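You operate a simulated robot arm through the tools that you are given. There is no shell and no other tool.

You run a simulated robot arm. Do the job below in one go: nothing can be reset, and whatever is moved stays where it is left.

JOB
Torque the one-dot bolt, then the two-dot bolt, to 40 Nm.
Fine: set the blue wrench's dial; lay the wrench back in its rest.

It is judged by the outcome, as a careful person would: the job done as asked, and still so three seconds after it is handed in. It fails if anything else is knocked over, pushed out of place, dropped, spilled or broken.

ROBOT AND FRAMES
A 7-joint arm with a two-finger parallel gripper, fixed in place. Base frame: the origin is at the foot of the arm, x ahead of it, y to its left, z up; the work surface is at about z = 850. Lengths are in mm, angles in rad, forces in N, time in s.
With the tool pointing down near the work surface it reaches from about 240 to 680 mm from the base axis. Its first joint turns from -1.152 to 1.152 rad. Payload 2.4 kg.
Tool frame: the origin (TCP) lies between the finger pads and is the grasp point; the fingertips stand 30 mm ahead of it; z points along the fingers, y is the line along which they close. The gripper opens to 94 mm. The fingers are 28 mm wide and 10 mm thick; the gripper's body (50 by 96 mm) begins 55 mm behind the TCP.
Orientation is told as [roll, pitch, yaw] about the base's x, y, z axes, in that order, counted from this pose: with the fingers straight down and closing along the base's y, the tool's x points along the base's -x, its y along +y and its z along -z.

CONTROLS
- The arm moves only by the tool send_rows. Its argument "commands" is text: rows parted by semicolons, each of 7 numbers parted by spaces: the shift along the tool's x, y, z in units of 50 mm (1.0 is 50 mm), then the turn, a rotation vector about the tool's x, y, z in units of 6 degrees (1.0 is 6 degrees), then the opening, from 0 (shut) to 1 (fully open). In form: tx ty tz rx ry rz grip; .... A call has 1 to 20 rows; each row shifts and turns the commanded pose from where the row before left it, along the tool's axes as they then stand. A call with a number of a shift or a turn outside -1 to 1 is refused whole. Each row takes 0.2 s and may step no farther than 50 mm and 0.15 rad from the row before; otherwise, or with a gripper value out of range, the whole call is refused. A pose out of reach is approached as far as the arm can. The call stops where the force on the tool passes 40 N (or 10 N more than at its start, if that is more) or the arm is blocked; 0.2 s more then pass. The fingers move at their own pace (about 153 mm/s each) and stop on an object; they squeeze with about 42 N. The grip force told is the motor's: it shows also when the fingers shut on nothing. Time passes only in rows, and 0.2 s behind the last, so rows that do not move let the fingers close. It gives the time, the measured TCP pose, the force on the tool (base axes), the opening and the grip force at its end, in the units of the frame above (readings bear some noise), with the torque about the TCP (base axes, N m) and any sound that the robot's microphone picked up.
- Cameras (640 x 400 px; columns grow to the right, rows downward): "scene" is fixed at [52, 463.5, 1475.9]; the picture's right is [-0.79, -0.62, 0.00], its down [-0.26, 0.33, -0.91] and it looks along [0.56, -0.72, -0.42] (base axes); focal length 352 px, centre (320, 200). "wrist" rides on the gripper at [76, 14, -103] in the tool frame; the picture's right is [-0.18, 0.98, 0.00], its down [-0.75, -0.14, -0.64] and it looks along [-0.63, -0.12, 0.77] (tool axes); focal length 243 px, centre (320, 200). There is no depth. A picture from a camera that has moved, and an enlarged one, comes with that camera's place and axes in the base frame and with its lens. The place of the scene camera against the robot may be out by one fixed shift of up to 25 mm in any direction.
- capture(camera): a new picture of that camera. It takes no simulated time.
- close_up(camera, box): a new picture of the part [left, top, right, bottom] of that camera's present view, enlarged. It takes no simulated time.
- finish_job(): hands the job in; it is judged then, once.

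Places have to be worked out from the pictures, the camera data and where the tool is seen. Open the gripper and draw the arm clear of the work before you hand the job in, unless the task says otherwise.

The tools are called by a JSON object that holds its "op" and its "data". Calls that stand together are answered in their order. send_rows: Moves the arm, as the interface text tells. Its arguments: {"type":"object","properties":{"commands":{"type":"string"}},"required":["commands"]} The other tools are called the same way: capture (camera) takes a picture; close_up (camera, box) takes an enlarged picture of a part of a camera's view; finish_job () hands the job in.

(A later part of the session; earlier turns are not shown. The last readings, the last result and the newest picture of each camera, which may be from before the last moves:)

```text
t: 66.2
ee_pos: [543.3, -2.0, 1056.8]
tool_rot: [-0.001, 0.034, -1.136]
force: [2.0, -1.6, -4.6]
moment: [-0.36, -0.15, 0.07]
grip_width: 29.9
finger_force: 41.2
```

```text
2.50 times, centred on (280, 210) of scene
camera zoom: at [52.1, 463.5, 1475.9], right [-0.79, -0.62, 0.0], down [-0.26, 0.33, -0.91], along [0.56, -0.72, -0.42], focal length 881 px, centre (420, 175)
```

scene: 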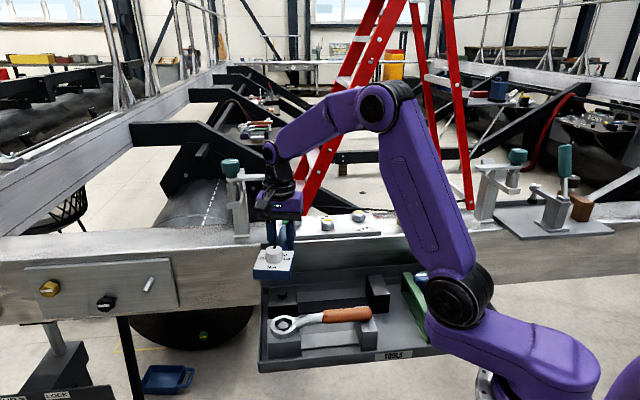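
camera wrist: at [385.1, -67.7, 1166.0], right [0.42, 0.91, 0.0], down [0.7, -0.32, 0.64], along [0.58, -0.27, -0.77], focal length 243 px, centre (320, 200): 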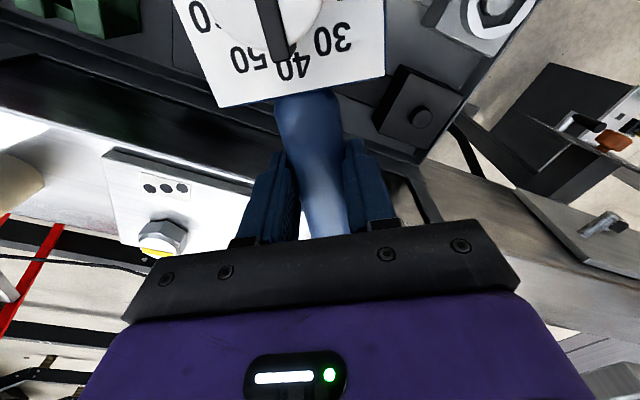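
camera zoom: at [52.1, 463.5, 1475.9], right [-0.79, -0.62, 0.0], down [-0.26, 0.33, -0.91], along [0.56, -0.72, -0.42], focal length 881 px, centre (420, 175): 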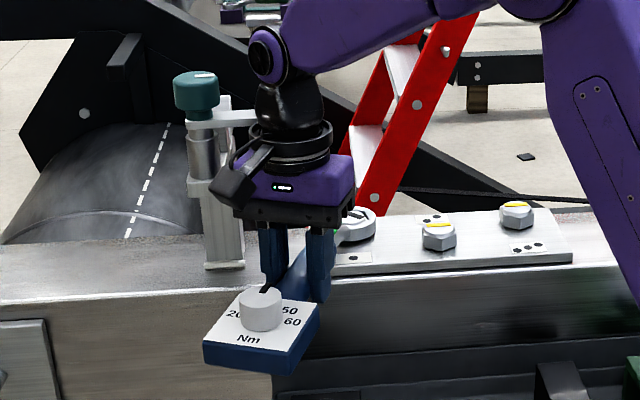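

The ring is visible again; I zoom in on it and on the clamp to check clearance.

{"op": "close_up", "data": {"camera": "scene", "box": [270, 200, 318, 230]}}

{"op": "capture", "data": {"camera": "wrist"}}

```text
13.33 times, centred on (294, 215) of scene
camera zoom: at [52.1, 463.5, 1475.9], right [-0.79, -0.62, 0.0], down [-0.26, 0.33, -0.91], along [0.56, -0.72, -0.42], focal length 4699 px, centre (667, 0)
```

zoom: 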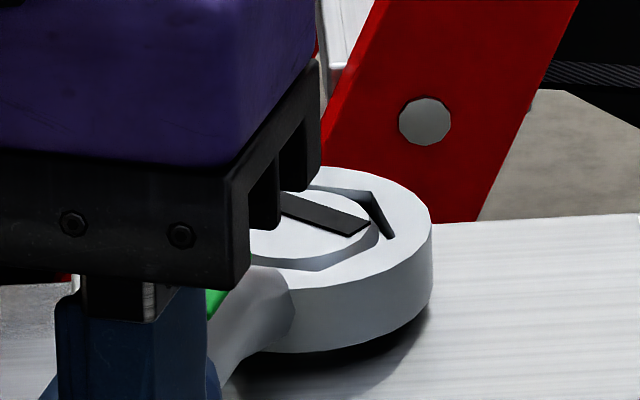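

```text
taken
camera wrist: at [525.1, 70.8, 1160.7], right [0.97, 0.25, -0.01], down [0.2, -0.76, 0.62], along [0.15, -0.6, -0.79], focal length 243 px, centre (320, 200)
```

wrist: 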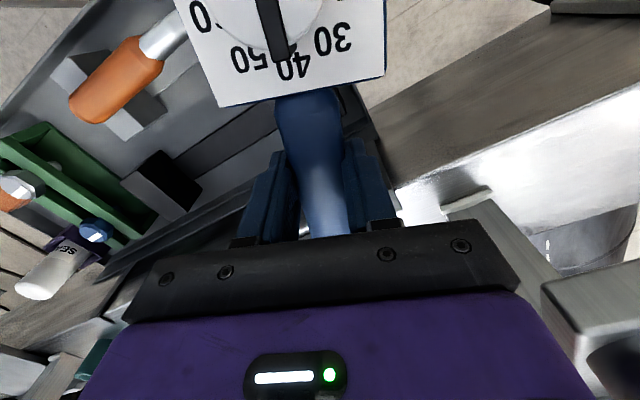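

The stripe now looks dark and something green appears on the wrench's neck. I zoom in to read this.

{"op": "close_up", "data": {"camera": "scene", "box": [280, 208, 304, 223]}}

{"op": "close_up", "data": {"camera": "scene", "box": [264, 215, 296, 235]}}

{"op": "close_up", "data": {"camera": "scene", "box": [310, 200, 358, 230]}}

```text
16.00 times, centred on (292, 216) of scene
camera zoom: at [52.1, 463.5, 1475.9], right [-0.79, -0.62, 0.0], down [-0.26, 0.33, -0.91], along [0.56, -0.72, -0.42], focal length 5638 px, centre (768, -48)
```

zoom: 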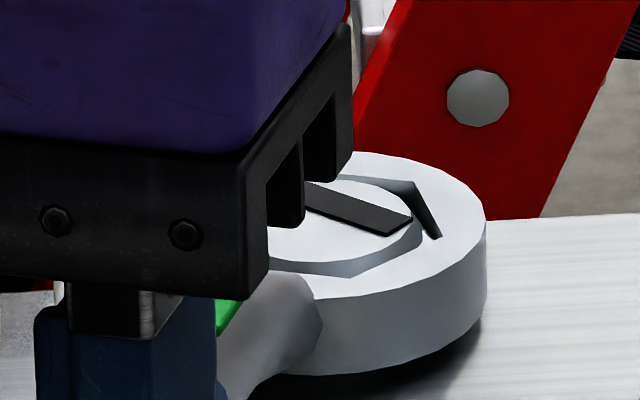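

```text
16.00 times, centred on (280, 225) of scene
camera zoom: at [52.1, 463.5, 1475.9], right [-0.79, -0.62, 0.0], down [-0.26, 0.33, -0.91], along [0.56, -0.72, -0.42], focal length 5638 px, centre (960, -200)
```

zoom: 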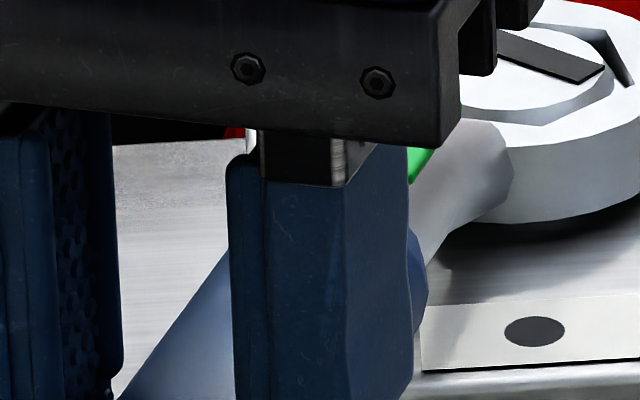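

```text
13.33 times, centred on (334, 215) of scene
camera zoom: at [52.1, 463.5, 1475.9], right [-0.79, -0.62, 0.0], down [-0.26, 0.33, -0.91], along [0.56, -0.72, -0.42], focal length 4699 px, centre (133, 0)
```

zoom: 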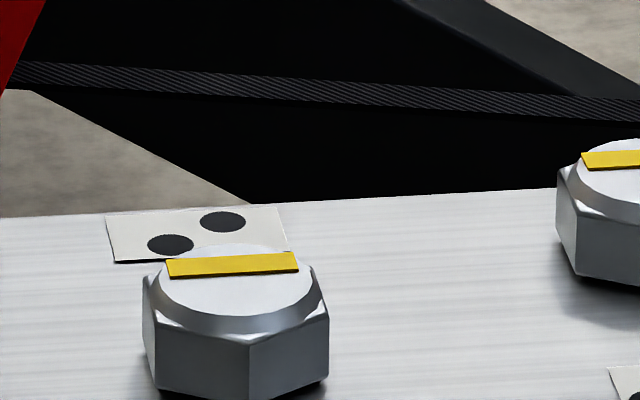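

The wrench's tab has turned green (set torque reached) and bolt 1's stripe has changed from yellow to dark, with the bolt turned about 45°. I stop turning and lift the ring straight off.

{"op": "send_rows", "data": {"commands": "0.0013 0 -0.04 0 0 0 0; 0.0013 0 -0.04 0 0 0 0; 0.0027 0 -0.08 0 0 0 0; 0.0027 0 -0.08 0 0 0 0; 0 0 0 0 0 0 0"}}

{"op": "close_up", "data": {"camera": "scene", "box": [264, 200, 312, 230]}}

```text
t: 67.4
ee_pos: [543.3, -1.4, 1067.2]
tool_rot: [0.0, 0.034, -1.136]
force: [0.1, -0.4, -5.3]
moment: [-0.13, -0.07, 0.03]
grip_width: 30.4
finger_force: 42.8
```

```text
13.33 times, centred on (288, 215) of scene
camera zoom: at [52.1, 463.5, 1475.9], right [-0.79, -0.62, 0.0], down [-0.26, 0.33, -0.91], along [0.56, -0.72, -0.42], focal length 4699 px, centre (747, 0)
```

zoom: 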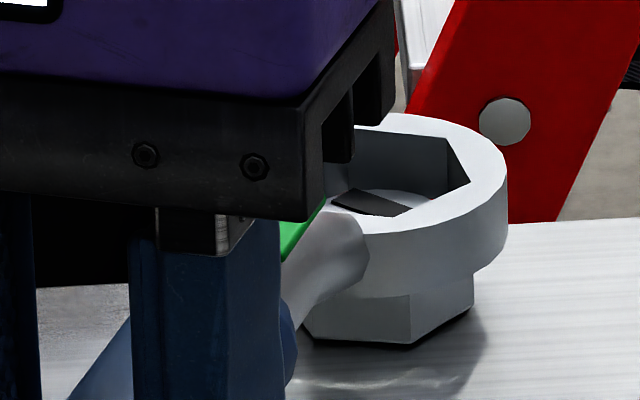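

Lifting cleanly, with no contact force. I rise another 45 mm and swing back a little to view bolt 1.

{"op": "send_rows", "data": {"commands": "0.005 0 -0.15 0 0 0 0; 0.01 0 -0.3 0 0 0 0; 0.015 0 -0.45 0 0 0 0; 0 0 0 0 0 0 0"}}

{"op": "close_up", "data": {"camera": "scene", "box": [264, 175, 344, 225]}}

{"op": "capture", "data": {"camera": "scene"}}

```text
t: 68.0
ee_pos: [538.8, -1.3, 1076.2]
tool_rot: [-0.023, 0.047, -1.137]
force: [0.5, 0.3, -5.9]
moment: [-0.14, -0.07, -0.02]
grip_width: 30.1
finger_force: 41.8
stopped in row 2: the force on the tool passed its limit at 56 N (the readings are from after the stop); the commanded pose is now the measured one
```

```text
8.00 times, centred on (304, 200) of scene
camera zoom: at [52.1, 463.5, 1475.9], right [-0.79, -0.62, 0.0], down [-0.26, 0.33, -0.91], along [0.56, -0.72, -0.42], focal length 2819 px, centre (448, 200)
```

zoom: 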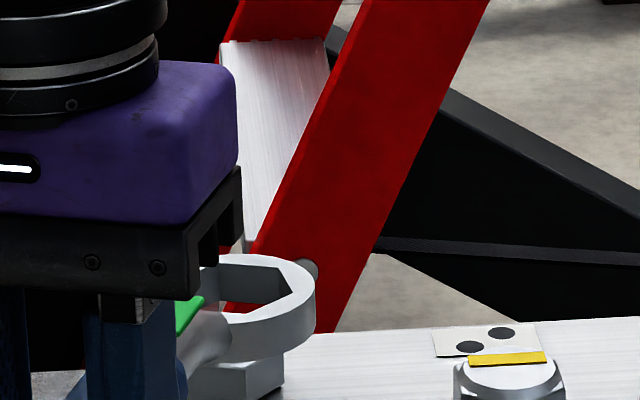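

```text
taken
```

scene: 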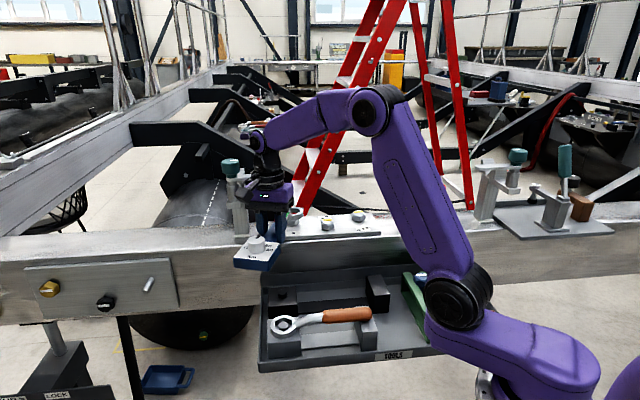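

Something was hit while rising (56 N), probably the clamp beside the gripper. I look closely before moving.

{"op": "close_up", "data": {"camera": "scene", "box": [200, 130, 328, 210]}}

{"op": "capture", "data": {"camera": "wrist"}}

{"op": "close_up", "data": {"camera": "scene", "box": [200, 150, 360, 250]}}

```text
5.00 times, centred on (264, 170) of scene
camera zoom: at [52.1, 463.5, 1475.9], right [-0.79, -0.62, 0.0], down [-0.26, 0.33, -0.91], along [0.56, -0.72, -0.42], focal length 1762 px, centre (600, 350)
```

zoom: 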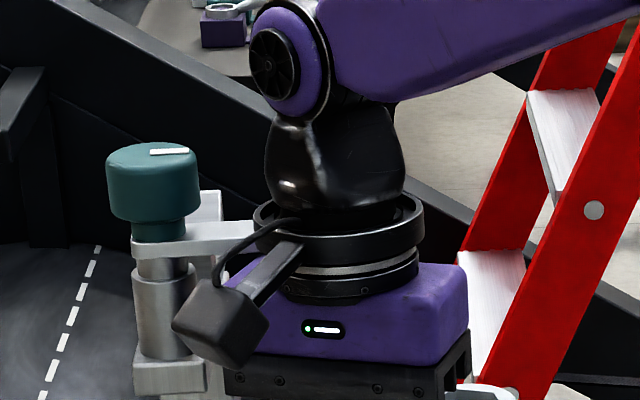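

```text
taken
camera wrist: at [524.0, 71.3, 1182.1], right [0.97, 0.25, -0.03], down [0.21, -0.76, 0.61], along [0.13, -0.6, -0.79], focal length 243 px, centre (320, 200)
```

wrist: 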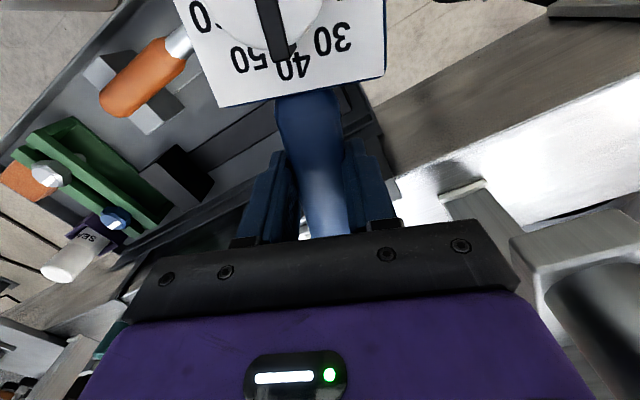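

```text
4.00 times, centred on (280, 200) of scene
camera zoom: at [52.1, 463.5, 1475.9], right [-0.79, -0.62, 0.0], down [-0.26, 0.33, -0.91], along [0.56, -0.72, -0.42], focal length 1410 px, centre (480, 200)
```

zoom: 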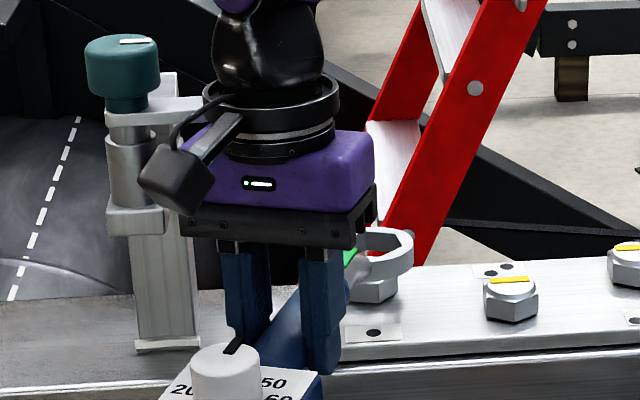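

The clamp hasn't moved (knob still at the same pixel). I check the ring against the bolt before rising more.

{"op": "close_up", "data": {"camera": "scene", "box": [270, 200, 318, 230]}}

{"op": "close_up", "data": {"camera": "wrist", "box": [400, 160, 640, 310]}}

{"op": "send_rows", "data": {"commands": "0 0 0 0 0 0 0; 0 0 0 0 0 0 0"}}

```text
13.33 times, centred on (294, 215) of scene
camera zoom: at [52.1, 463.5, 1475.9], right [-0.79, -0.62, 0.0], down [-0.26, 0.33, -0.91], along [0.56, -0.72, -0.42], focal length 4699 px, centre (667, 0)
```

zoom: 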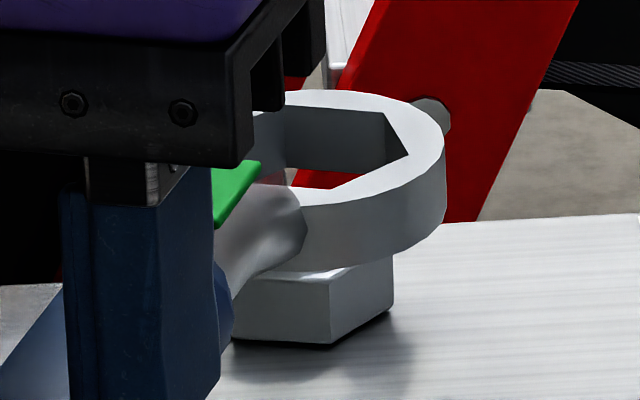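

```text
2.67 times, centred on (520, 235) of wrist
camera zoom: at [524.0, 71.3, 1182.1], right [0.97, 0.25, -0.03], down [0.21, -0.76, 0.61], along [0.13, -0.6, -0.79], focal length 647 px, centre (-213, 107)
```

zoom: 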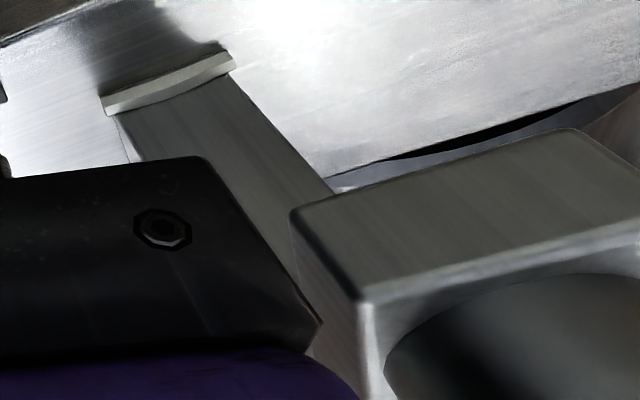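

```text
t: 68.6
ee_pos: [538.5, 0.8, 1076.9]
tool_rot: [-0.023, 0.044, -1.139]
force: [-1.5, -0.9, -11.5]
moment: [-0.05, 0.08, 0.0]
grip_width: 30.0
finger_force: 41.5
```

The tool is tilted slightly and something still presses down on the gripper's clamp side (extra -6 N), so it touched the clamp's bracket. I drop 1.5 mm and slide away from the clamp (tool -y) before rising.

{"op": "send_rows", "data": {"commands": "0 0 0.03 0 0 0 0; 0 -0.1 0 0 0 0 0; 0 -0.2 0 0 0 0 0; 0 -0.3 0 0 0 0 0; 0 0 0 0 0 0 0"}}

{"op": "close_up", "data": {"camera": "scene", "box": [200, 130, 360, 230]}}

```text
t: 69.8
ee_pos: [511.2, -13.2, 1075.3]
tool_rot: [-0.022, 0.046, -1.139]
force: [-0.5, 0.4, -5.5]
moment: [-0.13, -0.08, -0.02]
grip_width: 30.2
finger_force: 41.7
```

```text
4.00 times, centred on (280, 180) of scene
camera zoom: at [52.1, 463.5, 1475.9], right [-0.79, -0.62, 0.0], down [-0.26, 0.33, -0.91], along [0.56, -0.72, -0.42], focal length 1410 px, centre (480, 280)
```

zoom: 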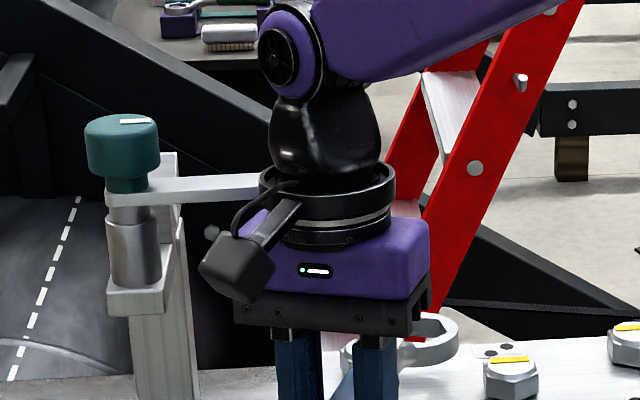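

Free of contact now. I move a further 20 mm away, correct the tilt and rise.

{"op": "send_rows", "data": {"commands": "0 -0.4 0 0 0 0 0; 0 0 0 -0.21 -0.11 0 0; 0.007 0 -0.2 0 0 0 0; 0.01 0 -0.3 0 0 0 0; 0.017 0 -0.5 0 0 0 0; 0 0 0 0 0 0 0"}}

{"op": "capture", "data": {"camera": "scene"}}

{"op": "close_up", "data": {"camera": "scene", "box": [270, 200, 350, 250]}}

```text
t: 71.2
ee_pos: [491.4, -21.9, 1127.5]
tool_rot: [0.001, 0.033, -1.139]
force: [-0.4, 0.9, -5.0]
moment: [-0.14, -0.05, 0.01]
grip_width: 30.1
finger_force: 41.7
```

```text
taken
```

scene: 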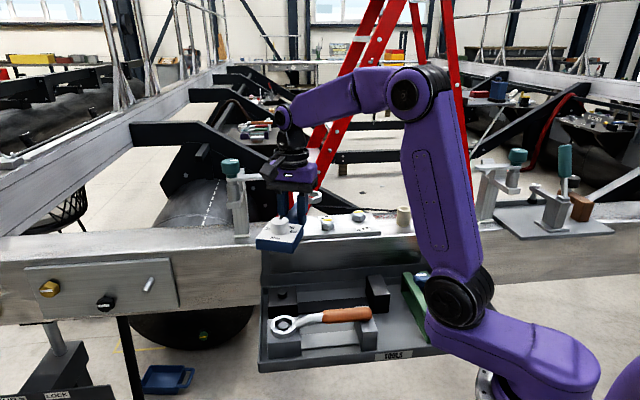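

```text
8.00 times, centred on (310, 225) of scene
camera zoom: at [52.1, 463.5, 1475.9], right [-0.79, -0.62, 0.0], down [-0.26, 0.33, -0.91], along [0.56, -0.72, -0.42], focal length 2819 px, centre (400, 0)
```

zoom: 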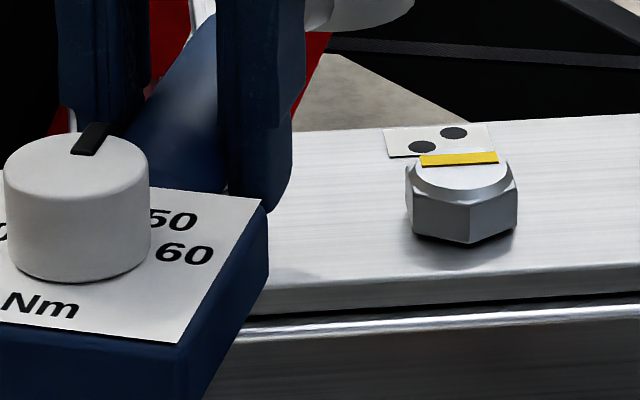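

Clear and level again. I swing back above the tray side and check bolt 1, the tab and bolt 2.

{"op": "send_rows", "data": {"commands": "0 -0.9 0 0 0 0 0; 0 -0.9 0 0 0 0 0; 0 0 0 0.032 0 -0.95 0; 0 0 0 0.032 0 -0.95 0; 0 0 0 0.032 0 -0.95 0; 0 0 0 0.032 0 -0.95 0; 0 0 0 0.032 0 -0.95 0; 0 0 0 0.032 0 -0.95 0; 0 0 0 0.032 0 -0.95 0; 0 0 0 0.032 0 -0.95 0; 0 0 0 0.032 0 -0.9 0; 0 0 0 0 0 0 0"}}

{"op": "capture", "data": {"camera": "scene"}}

{"op": "close_up", "data": {"camera": "scene", "box": [276, 200, 356, 250]}}

```text
t: 73.8
ee_pos: [412.3, -60.2, 1126.3]
tool_rot: [-0.001, 0.033, -0.246]
force: [-0.1, -0.5, -5.7]
moment: [-0.06, -0.19, 0.04]
grip_width: 30.1
finger_force: 41.9
```

```text
taken
```

scene: 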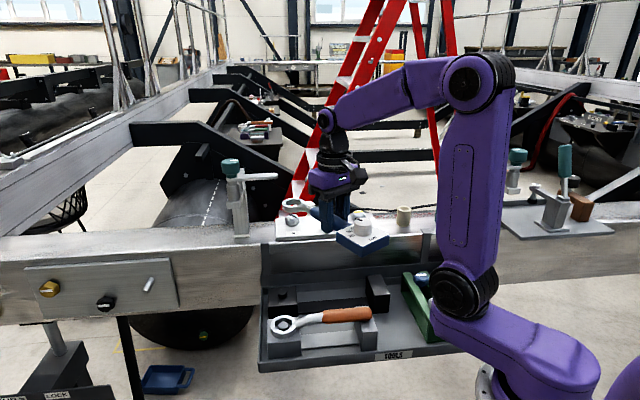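

```text
8.00 times, centred on (316, 225) of scene
camera zoom: at [52.1, 463.5, 1475.9], right [-0.79, -0.62, 0.0], down [-0.26, 0.33, -0.91], along [0.56, -0.72, -0.42], focal length 2819 px, centre (352, 0)
```

zoom: 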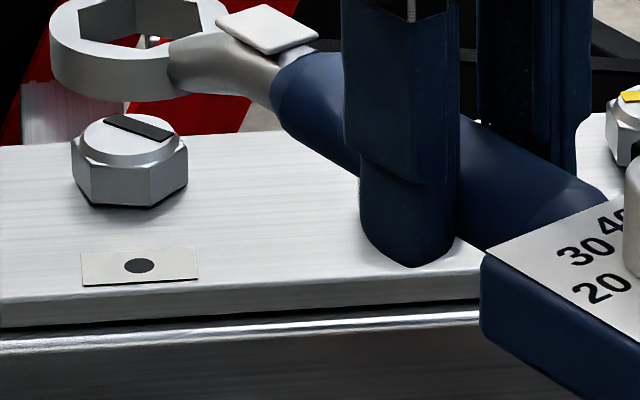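

Tab is white again, and bolt 1 shows its dark stripe turned by about 45°. Now I move the ring above bolt 2 at (518, -178), keeping yaw -14°.

{"op": "send_rows", "data": {"commands": "0.12 -0.45 0 0 0 0 0; 0.12 -0.45 0 0 0 0 0; 0.12 -0.45 0 0 0 0 0; 0.118 -0.424 0 0 0 0 0; 0 0 0 0 0 0 0; 0 0 0 0 0 0 0"}}

{"op": "close_up", "data": {"camera": "scene", "box": [286, 180, 366, 230]}}

{"op": "close_up", "data": {"camera": "scene", "box": [308, 205, 348, 230]}}

```text
t: 75.2
ee_pos: [368.0, -139.7, 1127.9]
tool_rot: [0.0, 0.035, -0.246]
force: [0.5, 1.1, -5.6]
moment: [-0.03, -0.11, -0.02]
grip_width: 30.1
finger_force: 41.7
```

```text
8.00 times, centred on (326, 205) of scene
camera zoom: at [52.1, 463.5, 1475.9], right [-0.79, -0.62, 0.0], down [-0.26, 0.33, -0.91], along [0.56, -0.72, -0.42], focal length 2819 px, centre (272, 160)
```

zoom: 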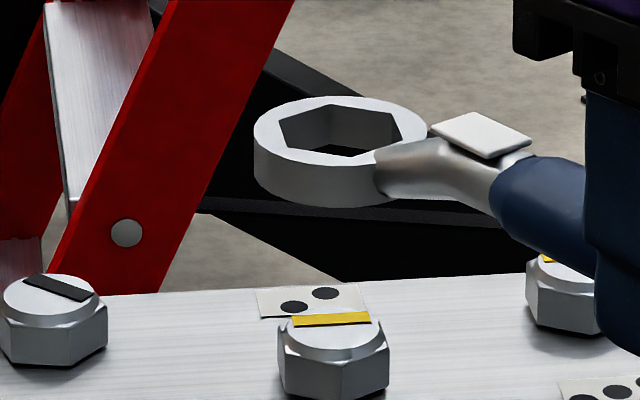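

```text
16.00 times, centred on (328, 218) of scene
camera zoom: at [52.1, 463.5, 1475.9], right [-0.79, -0.62, 0.0], down [-0.26, 0.33, -0.91], along [0.56, -0.72, -0.42], focal length 5638 px, centre (192, -80)
```

zoom: 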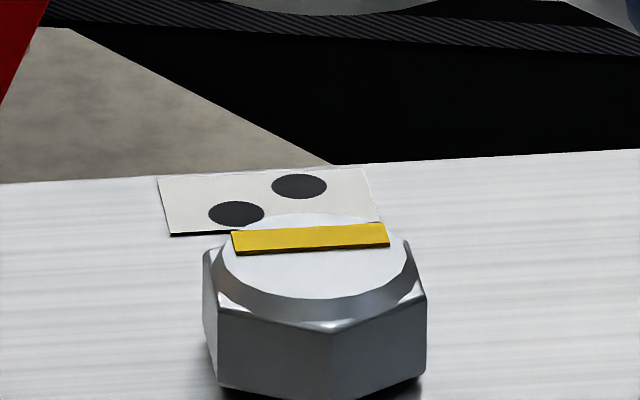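

I look at bolt 2 entirely for its hex angle and centre.

{"op": "close_up", "data": {"camera": "scene", "box": [308, 210, 348, 235]}}

{"op": "close_up", "data": {"camera": "scene", "box": [310, 185, 350, 210]}}

{"op": "close_up", "data": {"camera": "scene", "box": [272, 205, 312, 230]}}

```text
16.00 times, centred on (328, 222) of scene
camera zoom: at [52.1, 463.5, 1475.9], right [-0.79, -0.62, 0.0], down [-0.26, 0.33, -0.91], along [0.56, -0.72, -0.42], focal length 5638 px, centre (192, -160)
```

zoom: 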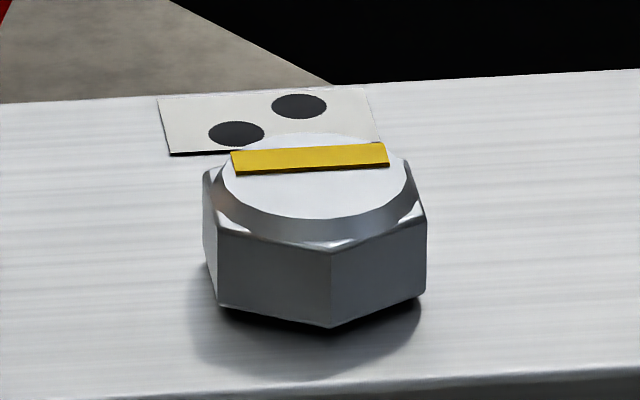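

```text
16.00 times, centred on (330, 198) of scene
camera zoom: at [52.1, 463.5, 1475.9], right [-0.79, -0.62, 0.0], down [-0.26, 0.33, -0.91], along [0.56, -0.72, -0.42], focal length 5638 px, centre (160, 240)
```

zoom: 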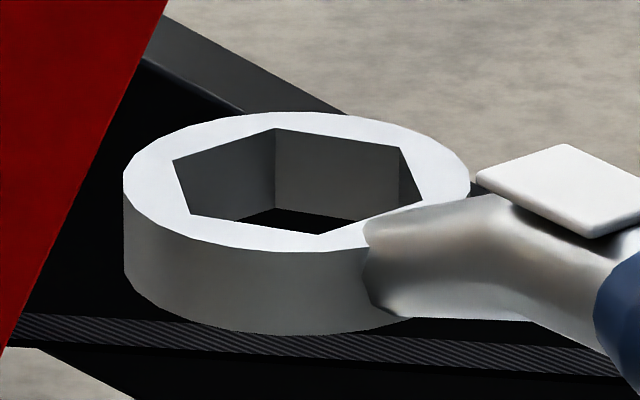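

```text
16.00 times, centred on (292, 218) of scene
camera zoom: at [52.1, 463.5, 1475.9], right [-0.79, -0.62, 0.0], down [-0.26, 0.33, -0.91], along [0.56, -0.72, -0.42], focal length 5638 px, centre (768, -80)
```

zoom: 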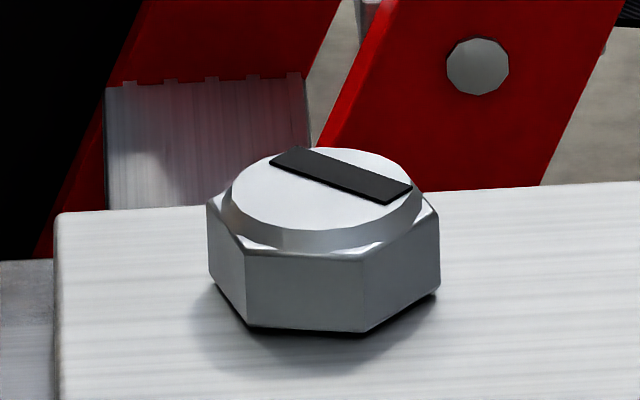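

Ring and bolt 2 hex angles agree (9.1° and 9.2° off the view axis). The ring is about 2 mm right and 0.5 mm far, so I correct that and lower to just above the head.

{"op": "send_rows", "data": {"commands": "-0.0167 0.038 0 0 0 0 0; -0.0134 0 0.4 0 0 0 0; -0.0134 0 0.4 0 0 0 0; -0.0067 0 0.2 0 0 0 0; 0 0 0 0 0 0 0; 0 0 0 0 0 0 0"}}

{"op": "close_up", "data": {"camera": "scene", "box": [308, 205, 348, 230]}}

```text
t: 76.6
ee_pos: [368.9, -136.8, 1076.9]
tool_rot: [0.002, 0.035, -0.248]
force: [0.1, 0.5, -5.6]
moment: [-0.04, -0.15, 0.02]
grip_width: 30.2
finger_force: 42.4
```

```text
16.00 times, centred on (328, 218) of scene
camera zoom: at [52.1, 463.5, 1475.9], right [-0.79, -0.62, 0.0], down [-0.26, 0.33, -0.91], along [0.56, -0.72, -0.42], focal length 5638 px, centre (192, -80)
```

zoom: 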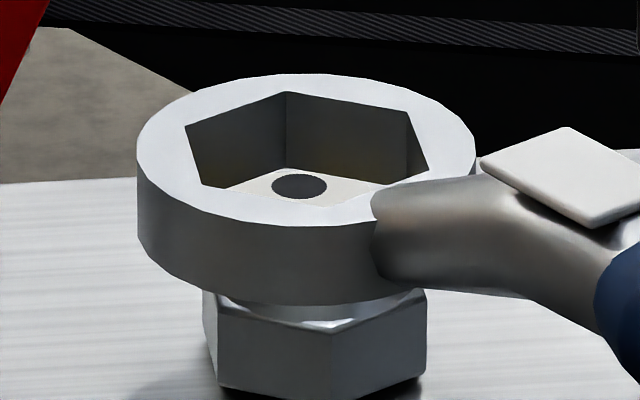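

Near alignment: the ring is perhaps 0.7 mm left. I nudge it right and lower 5 mm in small steps.

{"op": "send_rows", "data": {"commands": "0.0086 -0.011 0 0 0 0 0; -0.0013 0 0.04 0 0 0 0; -0.0013 0 0.04 0 0 0 0; 0 0 0 0 0 0 0; 0 0 0 0 0 0 0"}}

{"op": "close_up", "data": {"camera": "scene", "box": [308, 207, 348, 232]}}

```text
t: 77.8
ee_pos: [368.5, -138.3, 1074.0]
tool_rot: [0.0, 0.033, -0.245]
force: [0.5, 0.2, -6.8]
moment: [-0.06, -0.1, 0.0]
grip_width: 30.1
finger_force: 41.9
```

```text
16.00 times, centred on (328, 220) of scene
camera zoom: at [52.1, 463.5, 1475.9], right [-0.79, -0.62, 0.0], down [-0.26, 0.33, -0.91], along [0.56, -0.72, -0.42], focal length 5638 px, centre (192, -112)
```

zoom: 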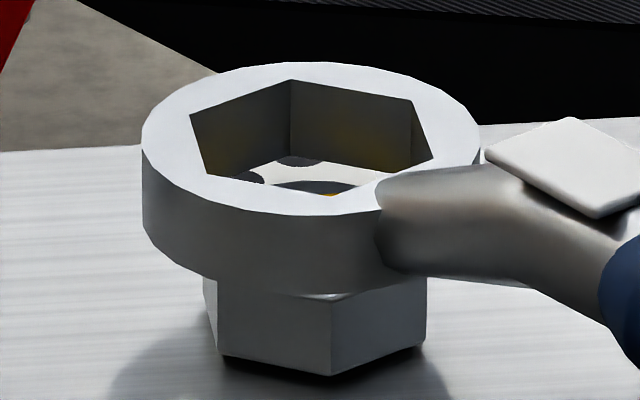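

Bolt top is appearing inside the ring. I lower step by step.

{"op": "send_rows", "data": {"commands": "-0.0013 0 0.04 0 0 0 0; 0 0 0 0 0 0 0; 0 0 0 0 0 0 0"}}

{"op": "send_rows", "data": {"commands": "-0.0013 0 0.04 0 0 0 0; 0 0 0 0 0 0 0; 0 0 0 0 0 0 0"}}

{"op": "close_up", "data": {"camera": "scene", "box": [308, 207, 348, 232]}}

```text
t: 78.6
ee_pos: [367.4, -138.7, 1070.7]
tool_rot: [0.0, 0.032, -0.245]
force: [-0.3, 0.6, -5.7]
moment: [-0.06, -0.16, 0.02]
grip_width: 30.2
finger_force: 42.5
```

```text
t: 79.4
ee_pos: [367.7, -138.3, 1069.7]
tool_rot: [0.0, 0.034, -0.245]
force: [-0.1, 0.0, -5.9]
moment: [0.0, -0.14, -0.01]
grip_width: 30.0
finger_force: 41.9
```

```text
16.00 times, centred on (328, 220) of scene
camera zoom: at [52.1, 463.5, 1475.9], right [-0.79, -0.62, 0.0], down [-0.26, 0.33, -0.91], along [0.56, -0.72, -0.42], focal length 5638 px, centre (192, -112)
```

zoom: 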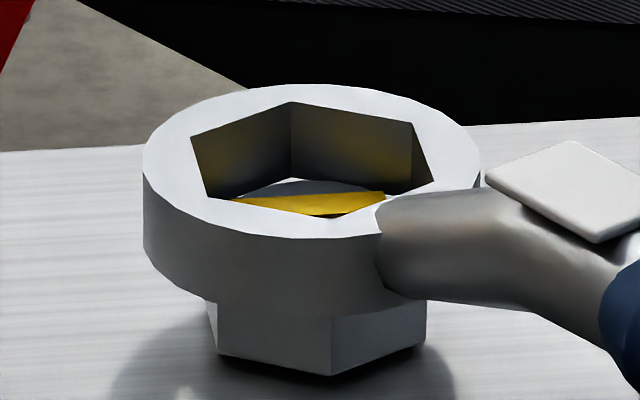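

Good so far, no contact. I continue down 2 mm at a time, watching the moment.

{"op": "send_rows", "data": {"commands": "-0.0013 0 0.04 0 0 0 0; 0 0 0 0 0 0 0; 0 0 0 0 0 0 0"}}

{"op": "send_rows", "data": {"commands": "-0.001 0 0.03 0 0 0 0; 0 0 0 0 0 0 0; 0 0 0 0 0 0 0"}}

{"op": "send_rows", "data": {"commands": "-0.001 0 0.03 0 0 0 0; 0 0 0 0 0 0 0; 0 0 0 0 0 0 0"}}

{"op": "close_up", "data": {"camera": "scene", "box": [308, 207, 348, 232]}}

```text
t: 80.2
ee_pos: [368.6, -137.6, 1067.5]
tool_rot: [0.001, 0.033, -0.246]
force: [0.3, 0.3, -5.5]
moment: [-0.07, -0.15, 0.02]
grip_width: 30.1
finger_force: 42.3
```

```text
t: 81.0
ee_pos: [367.9, -138.8, 1065.7]
tool_rot: [-0.001, 0.034, -0.247]
force: [0.0, 0.1, -5.5]
moment: [-0.05, -0.13, 0.0]
grip_width: 30.3
finger_force: 42.0
```

```text
t: 81.8
ee_pos: [369.7, -138.2, 1064.8]
tool_rot: [0.0, 0.032, -0.245]
force: [-0.1, -0.7, -5.6]
moment: [-0.04, -0.14, 0.0]
grip_width: 30.3
finger_force: 41.7
```

```text
16.00 times, centred on (328, 220) of scene
camera zoom: at [52.1, 463.5, 1475.9], right [-0.79, -0.62, 0.0], down [-0.26, 0.33, -0.91], along [0.56, -0.72, -0.42], focal length 5638 px, centre (192, -112)
```

zoom: 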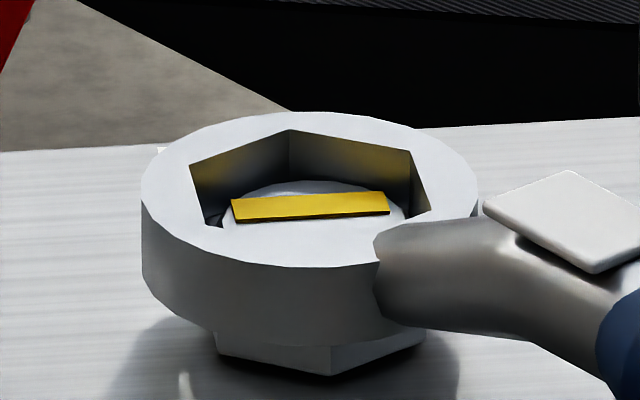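

The head is entering freely. I lower the remaining ~8 mm.

{"op": "send_rows", "data": {"commands": "-0.001 0 0.03 0 0 0 0; -0.0007 0 0.02 0 0 0 0; 0 0 0 0 0 0 0; 0 0 0 0 0 0 0"}}

{"op": "send_rows", "data": {"commands": "-0.001 0 0.03 0 0 0 0; 0 0 0 0 0 0 0; 0 0 0 0 0 0 0"}}

{"op": "send_rows", "data": {"commands": "-0.001 0 0.03 0 0 0 0; 0 0 0 0 0 0 0; 0 0 0 0 0 0 0"}}

{"op": "send_rows", "data": {"commands": "-0.001 0 0.03 0 0 0 0; 0 0 0 0 0 0 0; 0 0 0 0 0 0 0"}}

{"op": "close_up", "data": {"camera": "scene", "box": [308, 207, 348, 232]}}

```text
t: 82.8
ee_pos: [368.6, -139.3, 1061.2]
tool_rot: [0.0, 0.031, -0.25]
force: [1.7, -3.5, -1.6]
moment: [-0.35, -0.81, -0.41]
grip_width: 30.0
finger_force: 41.8
```

```text
t: 83.6
ee_pos: [369.1, -138.7, 1059.8]
tool_rot: [0.001, 0.029, -0.248]
force: [4.4, -4.7, 0.3]
moment: [-0.53, -1.24, -0.62]
grip_width: 29.9
finger_force: 42.2
```

```text
t: 84.4
ee_pos: [370.3, -139.0, 1058.7]
tool_rot: [0.001, 0.031, -0.248]
force: [4.1, -6.5, -5.5]
moment: [-0.32, -0.37, -0.89]
grip_width: 30.0
finger_force: 42.0
```

```text
t: 85.2
ee_pos: [369.5, -138.8, 1058.3]
tool_rot: [-0.001, 0.034, -0.248]
force: [1.6, -6.0, -3.5]
moment: [-0.33, -0.53, -0.83]
grip_width: 30.1
finger_force: 41.7
```

```text
16.00 times, centred on (328, 220) of scene
camera zoom: at [52.0, 463.3, 1475.9], right [-0.79, -0.62, 0.0], down [-0.26, 0.33, -0.91], along [0.56, -0.72, -0.42], focal length 5638 px, centre (192, -112)
```

zoom: 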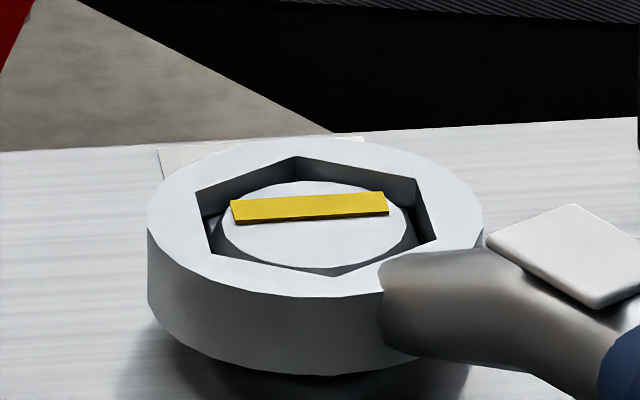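

The ring caught briefly and then slipped in; now it presses sideways (about 6 N toward -y). I relieve by shifting 0.7 mm.

{"op": "send_rows", "data": {"commands": "0 -0.014 0 0 0 0 0; 0 0 0 0 0 0 0; 0 0 0 0 0 0 0"}}

```text
t: 86.0
ee_pos: [367.7, -137.4, 1057.0]
tool_rot: [0.0, 0.034, -0.247]
force: [4.1, -4.3, -5.8]
moment: [-0.15, -0.3, -0.32]
grip_width: 30.0
finger_force: 42.4
```

Better. One more small relief along the axis and sideways.

{"op": "send_rows", "data": {"commands": "-0.012 -0.008 0 0 0 0 0; 0 0 0 0 0 0 0; 0 0 0 0 0 0 0"}}

{"op": "close_up", "data": {"camera": "scene", "box": [308, 207, 348, 232]}}

```text
t: 86.8
ee_pos: [367.7, -139.4, 1057.2]
tool_rot: [-0.001, 0.033, -0.244]
force: [0.1, 0.3, -5.8]
moment: [-0.03, -0.09, -0.03]
grip_width: 30.2
finger_force: 42.1
```

```text
16.00 times, centred on (328, 220) of scene
camera zoom: at [52.0, 463.5, 1475.9], right [-0.79, -0.62, 0.0], down [-0.26, 0.33, -0.91], along [0.56, -0.72, -0.42], focal length 5638 px, centre (192, -112)
```

zoom: 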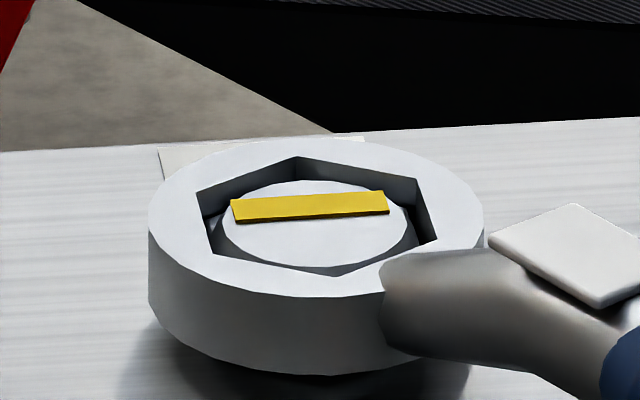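

Forces are zero and the ring encloses the hex by about 11 mm. I start turning bolt 2 clockwise in 6° portions, checking tab, stripe and sound each time.

{"op": "send_rows", "data": {"commands": "-0.001 0.081 0 -0.0084 0 0.25 0; -0.001 0.081 0 -0.0084 0 0.25 0; -0.001 0.081 0 -0.0084 0 0.25 0; -0.001 0.081 0 -0.0084 0 0.25 0; 0 0 0 0 0 0 0; 0 0 0 0 0 0 0"}}

{"op": "close_up", "data": {"camera": "scene", "box": [308, 207, 348, 232]}}

```text
t: 88.2
ee_pos: [373.7, -125.1, 1057.6]
tool_rot: [0.001, 0.035, -0.352]
force: [1.0, -0.5, -6.1]
moment: [-0.1, -0.22, -0.02]
grip_width: 30.0
finger_force: 42.0
```

```text
16.00 times, centred on (328, 220) of scene
camera zoom: at [52.1, 463.5, 1475.9], right [-0.79, -0.62, 0.0], down [-0.26, 0.33, -0.91], along [0.56, -0.72, -0.42], focal length 5638 px, centre (192, -112)
```

zoom: 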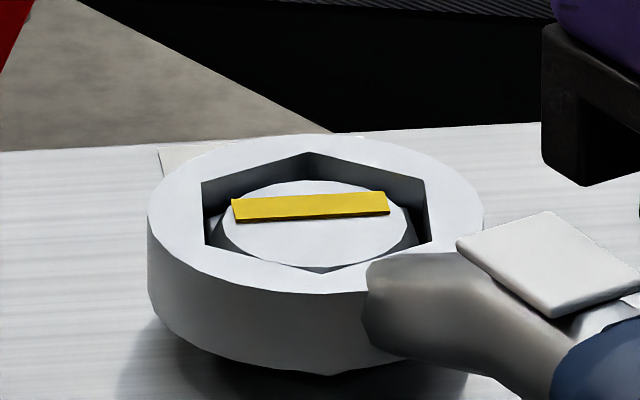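

The ring turned in the play; the bolt hasn't moved yet. I continue 6°.

{"op": "send_rows", "data": {"commands": "-0.001 0.081 0 -0.0084 0 0.25 0; -0.001 0.081 0 -0.0084 0 0.25 0; 0 0 0 0 0 0 0; -0.001 0.081 0 -0.0084 0 0.25 0; -0.001 0.081 0 -0.0084 0 0.25 0; 0 0 0 0 0 0 0; 0 0 0 0 0 0 0"}}

{"op": "close_up", "data": {"camera": "scene", "box": [308, 207, 348, 232]}}

```text
t: 89.8
ee_pos: [380.2, -110.6, 1058.1]
tool_rot: [-0.002, 0.033, -0.457]
force: [1.6, -2.1, -4.5]
moment: [-0.18, -0.28, -0.2]
grip_width: 30.2
finger_force: 41.5
```

```text
16.00 times, centred on (328, 220) of scene
camera zoom: at [52.1, 463.4, 1475.9], right [-0.79, -0.62, 0.0], down [-0.26, 0.33, -0.91], along [0.56, -0.72, -0.42], focal length 5638 px, centre (192, -112)
```

zoom: 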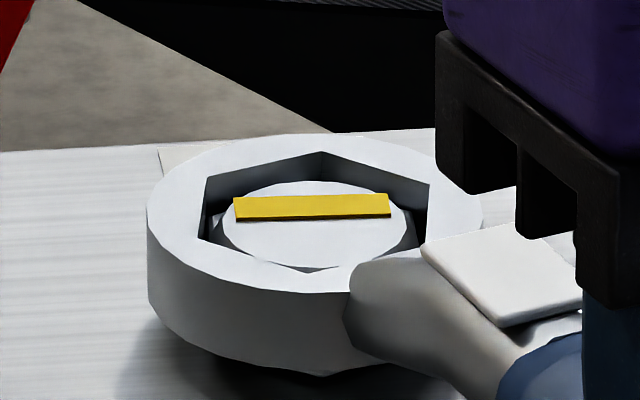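

The bolt begins to follow (about 3°). I continue 6° more.

{"op": "send_rows", "data": {"commands": "-0.001 0.081 0 -0.0084 0 0.25 0; -0.001 0.081 0 -0.0084 0 0.25 0; 0 0 0 0 0 0 0; -0.001 0.081 0 -0.0084 0 0.25 0; -0.001 0.081 0 -0.0084 0 0.25 0; 0 0 0 0 0 0 0; 0 0 0 0 0 0 0"}}

{"op": "close_up", "data": {"camera": "scene", "box": [308, 207, 348, 232]}}

```text
t: 91.4
ee_pos: [388.3, -95.7, 1055.8]
tool_rot: [0.0, 0.033, -0.561]
force: [0.8, -3.8, -5.9]
moment: [-0.15, -0.13, -0.48]
grip_width: 30.1
finger_force: 42.1
```

```text
16.00 times, centred on (328, 220) of scene
camera zoom: at [52.1, 463.4, 1475.9], right [-0.79, -0.62, 0.0], down [-0.26, 0.33, -0.91], along [0.56, -0.72, -0.42], focal length 5638 px, centre (192, -112)
```

zoom: 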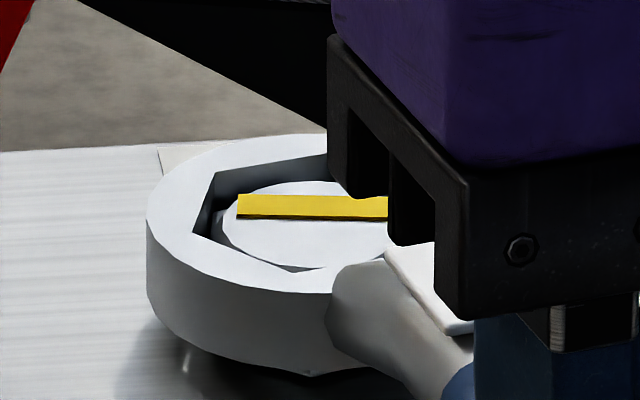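

The tab's still white and the stripe's turning. I continue 6°.

{"op": "send_rows", "data": {"commands": "-0.001 0.081 0 -0.0084 0 0.25 0; -0.001 0.081 0 -0.0084 0 0.25 0; 0 0 0 0 0 0 0; -0.001 0.081 0 -0.0084 0 0.25 0; -0.001 0.081 0 -0.0084 0 0.25 0; 0 0 0 0 0 0 0; 0 0 0 0 0 0 0"}}

{"op": "close_up", "data": {"camera": "scene", "box": [298, 207, 338, 232]}}

```text
t: 93.0
ee_pos: [397.7, -83.8, 1057.9]
tool_rot: [-0.001, 0.033, -0.666]
force: [0.8, -3.5, -7.5]
moment: [-0.13, -0.02, -0.33]
grip_width: 30.1
finger_force: 42.3
```

```text
16.00 times, centred on (318, 220) of scene
camera zoom: at [52.1, 463.4, 1475.9], right [-0.79, -0.62, 0.0], down [-0.26, 0.33, -0.91], along [0.56, -0.72, -0.42], focal length 5638 px, centre (352, -112)
```

zoom: 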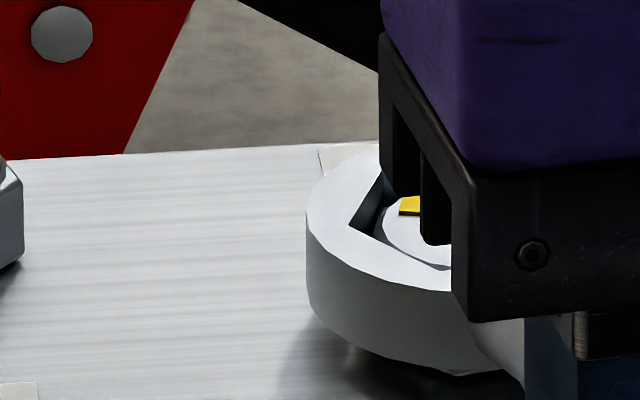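

The stripe is still yellow at yaw -38°. I continue in 3° steps while I can still see its end.

{"op": "send_rows", "data": {"commands": "-0.001 0.081 0 -0.0084 0 0.25 0; -0.001 0.081 0 -0.0084 0 0.25 0; 0 0 0 0 0 0 0; 0 0 0 0 0 0 0"}}

{"op": "close_up", "data": {"camera": "scene", "box": [308, 207, 348, 232]}}

```text
t: 94.0
ee_pos: [402.6, -76.2, 1056.7]
tool_rot: [0.0, 0.033, -0.721]
force: [0.4, -4.0, -5.3]
moment: [-0.26, -0.17, -0.28]
grip_width: 30.0
finger_force: 42.2
```

```text
16.00 times, centred on (328, 220) of scene
camera zoom: at [52.1, 463.4, 1475.9], right [-0.79, -0.62, 0.0], down [-0.26, 0.33, -0.91], along [0.56, -0.72, -0.42], focal length 5638 px, centre (192, -112)
```

zoom: 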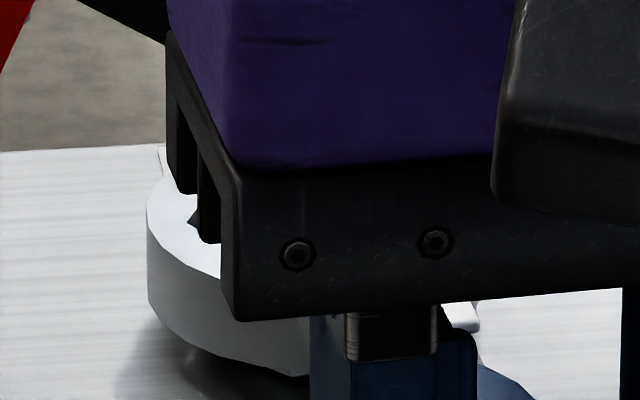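

A sliver of the tab (white) is visible right of the finger. I continue 3° and look again.

{"op": "send_rows", "data": {"commands": "-0.001 0.081 0 -0.0084 0 0.25 0; -0.001 0.081 0 -0.0084 0 0.25 0; 0 0 0 0 0 0 0; 0 0 0 0 0 0 0"}}

{"op": "close_up", "data": {"camera": "scene", "box": [308, 212, 348, 237]}}

```text
t: 95.0
ee_pos: [407.4, -72.2, 1056.5]
tool_rot: [0.001, 0.033, -0.771]
force: [2.1, -4.0, -7.4]
moment: [-0.13, -0.07, -0.24]
grip_width: 30.3
finger_force: 42.1
```

```text
16.00 times, centred on (328, 224) of scene
camera zoom: at [52.2, 463.4, 1475.9], right [-0.79, -0.62, 0.0], down [-0.26, 0.33, -0.91], along [0.56, -0.72, -0.42], focal length 5638 px, centre (192, -192)
```

zoom: 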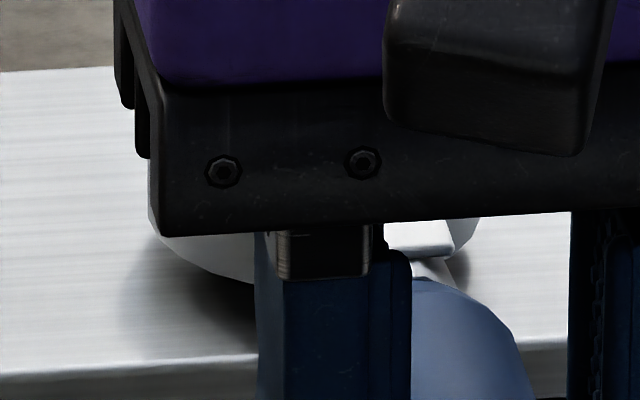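

The tab is visible between the fingers and is still white at yaw -44°. I continue 3°.

{"op": "send_rows", "data": {"commands": "-0.003 0.081 0 -0.0084 0 0.25 0; -0.001 0.081 0 -0.0084 0 0.25 0; 0 0 0 0 0 0 0; 0 0 0 0 0 0 0"}}

{"op": "close_up", "data": {"camera": "scene", "box": [308, 212, 348, 237]}}

```text
t: 96.0
ee_pos: [414.2, -65.6, 1057.5]
tool_rot: [0.0, 0.032, -0.824]
force: [-1.0, -2.1, -4.5]
moment: [-0.25, -0.16, -0.3]
grip_width: 30.3
finger_force: 42.5
```

```text
16.00 times, centred on (328, 224) of scene
camera zoom: at [52.0, 463.4, 1475.9], right [-0.79, -0.62, 0.0], down [-0.26, 0.33, -0.91], along [0.56, -0.72, -0.42], focal length 5638 px, centre (192, -192)
```

zoom: 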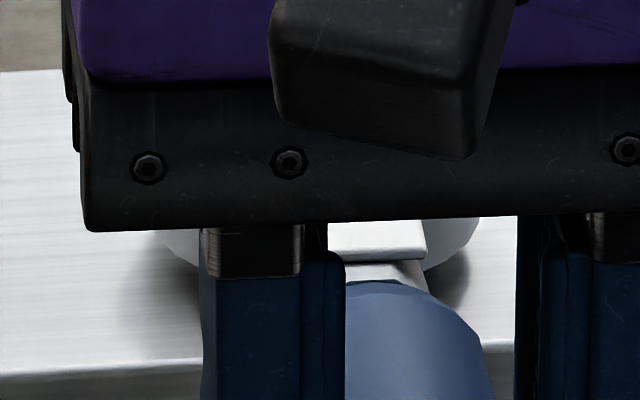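

Tab still white at yaw -47°, clearly visible now between the fingers. I go on 3°.

{"op": "send_rows", "data": {"commands": "-0.001 0.081 0 -0.0084 0 0.25 0; -0.001 0.081 0 -0.0084 0 0.25 0; 0 0 0 0 0 0 0; 0 0 0 0 0 0 0"}}

{"op": "close_up", "data": {"camera": "scene", "box": [308, 212, 348, 237]}}

```text
t: 97.0
ee_pos: [420.4, -59.9, 1056.4]
tool_rot: [0.001, 0.034, -0.877]
force: [-1.1, -0.8, -5.7]
moment: [-0.11, 0.0, -0.29]
grip_width: 29.8
finger_force: 41.6
```

```text
16.00 times, centred on (328, 224) of scene
camera zoom: at [52.0, 463.5, 1475.9], right [-0.79, -0.62, 0.0], down [-0.26, 0.33, -0.91], along [0.56, -0.72, -0.42], focal length 5638 px, centre (192, -192)
```

zoom: 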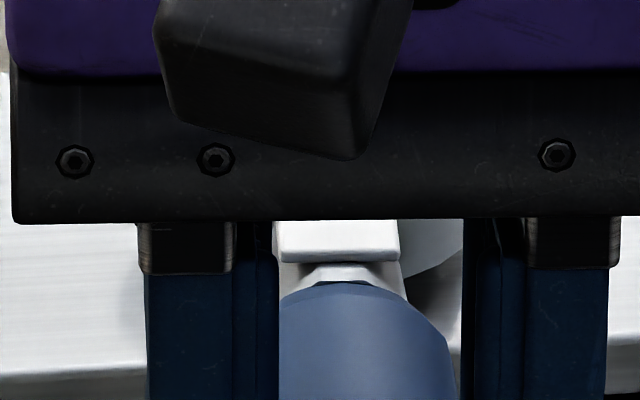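

Still white at yaw -50°. I continue 3°.

{"op": "send_rows", "data": {"commands": "-0.001 0.081 0 -0.0084 0 0.25 0; -0.001 0.081 0 -0.0084 0 0.25 0; 0 0 0 0 0 0 0; 0 0 0 0 0 0 0"}}

{"op": "close_up", "data": {"camera": "scene", "box": [308, 212, 348, 237]}}

```text
t: 98.0
ee_pos: [425.7, -55.2, 1058.4]
tool_rot: [0.0, 0.033, -0.928]
force: [-2.9, -0.3, -6.0]
moment: [-0.04, 0.03, -0.27]
grip_width: 30.1
finger_force: 41.8
```

```text
16.00 times, centred on (328, 224) of scene
camera zoom: at [52.0, 463.5, 1475.9], right [-0.79, -0.62, 0.0], down [-0.26, 0.33, -0.91], along [0.56, -0.72, -0.42], focal length 5638 px, centre (192, -192)
```

zoom: 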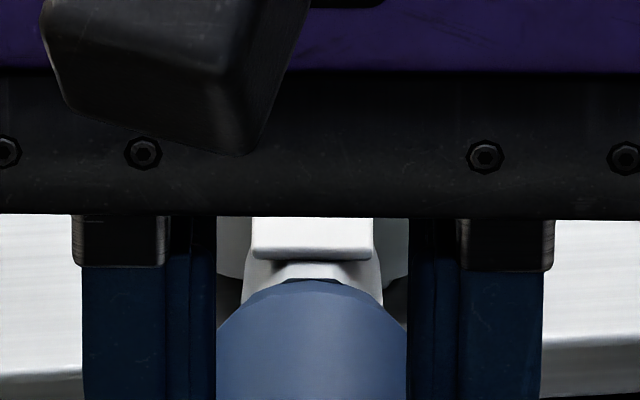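

Still white at yaw -53°. I continue 3°.

{"op": "send_rows", "data": {"commands": "0.004 0.081 0 -0.0084 0 0.25 0; -0.001 0.081 0 -0.0084 0 0.25 0; 0 0 0 0 0 0 0; 0 0 0 0 0 0 0"}}

{"op": "close_up", "data": {"camera": "scene", "box": [308, 212, 348, 237]}}

```text
t: 99.0
ee_pos: [431.8, -50.6, 1057.7]
tool_rot: [0.001, 0.034, -0.98]
force: [-4.1, 0.4, -4.9]
moment: [-0.18, 0.05, -0.47]
grip_width: 30.0
finger_force: 41.8
```

```text
16.00 times, centred on (328, 224) of scene
camera zoom: at [51.9, 463.5, 1475.9], right [-0.79, -0.62, 0.0], down [-0.26, 0.33, -0.91], along [0.56, -0.72, -0.42], focal length 5638 px, centre (192, -192)
```

zoom: 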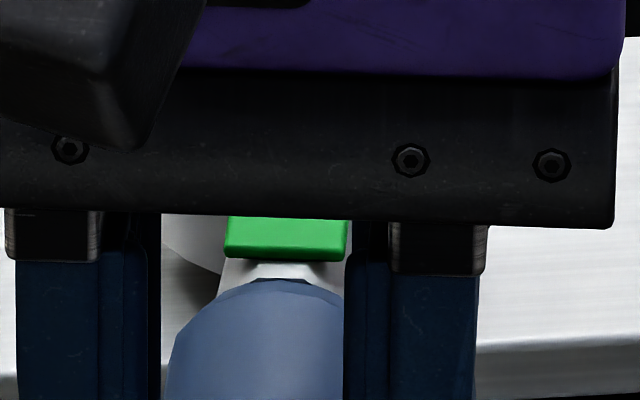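

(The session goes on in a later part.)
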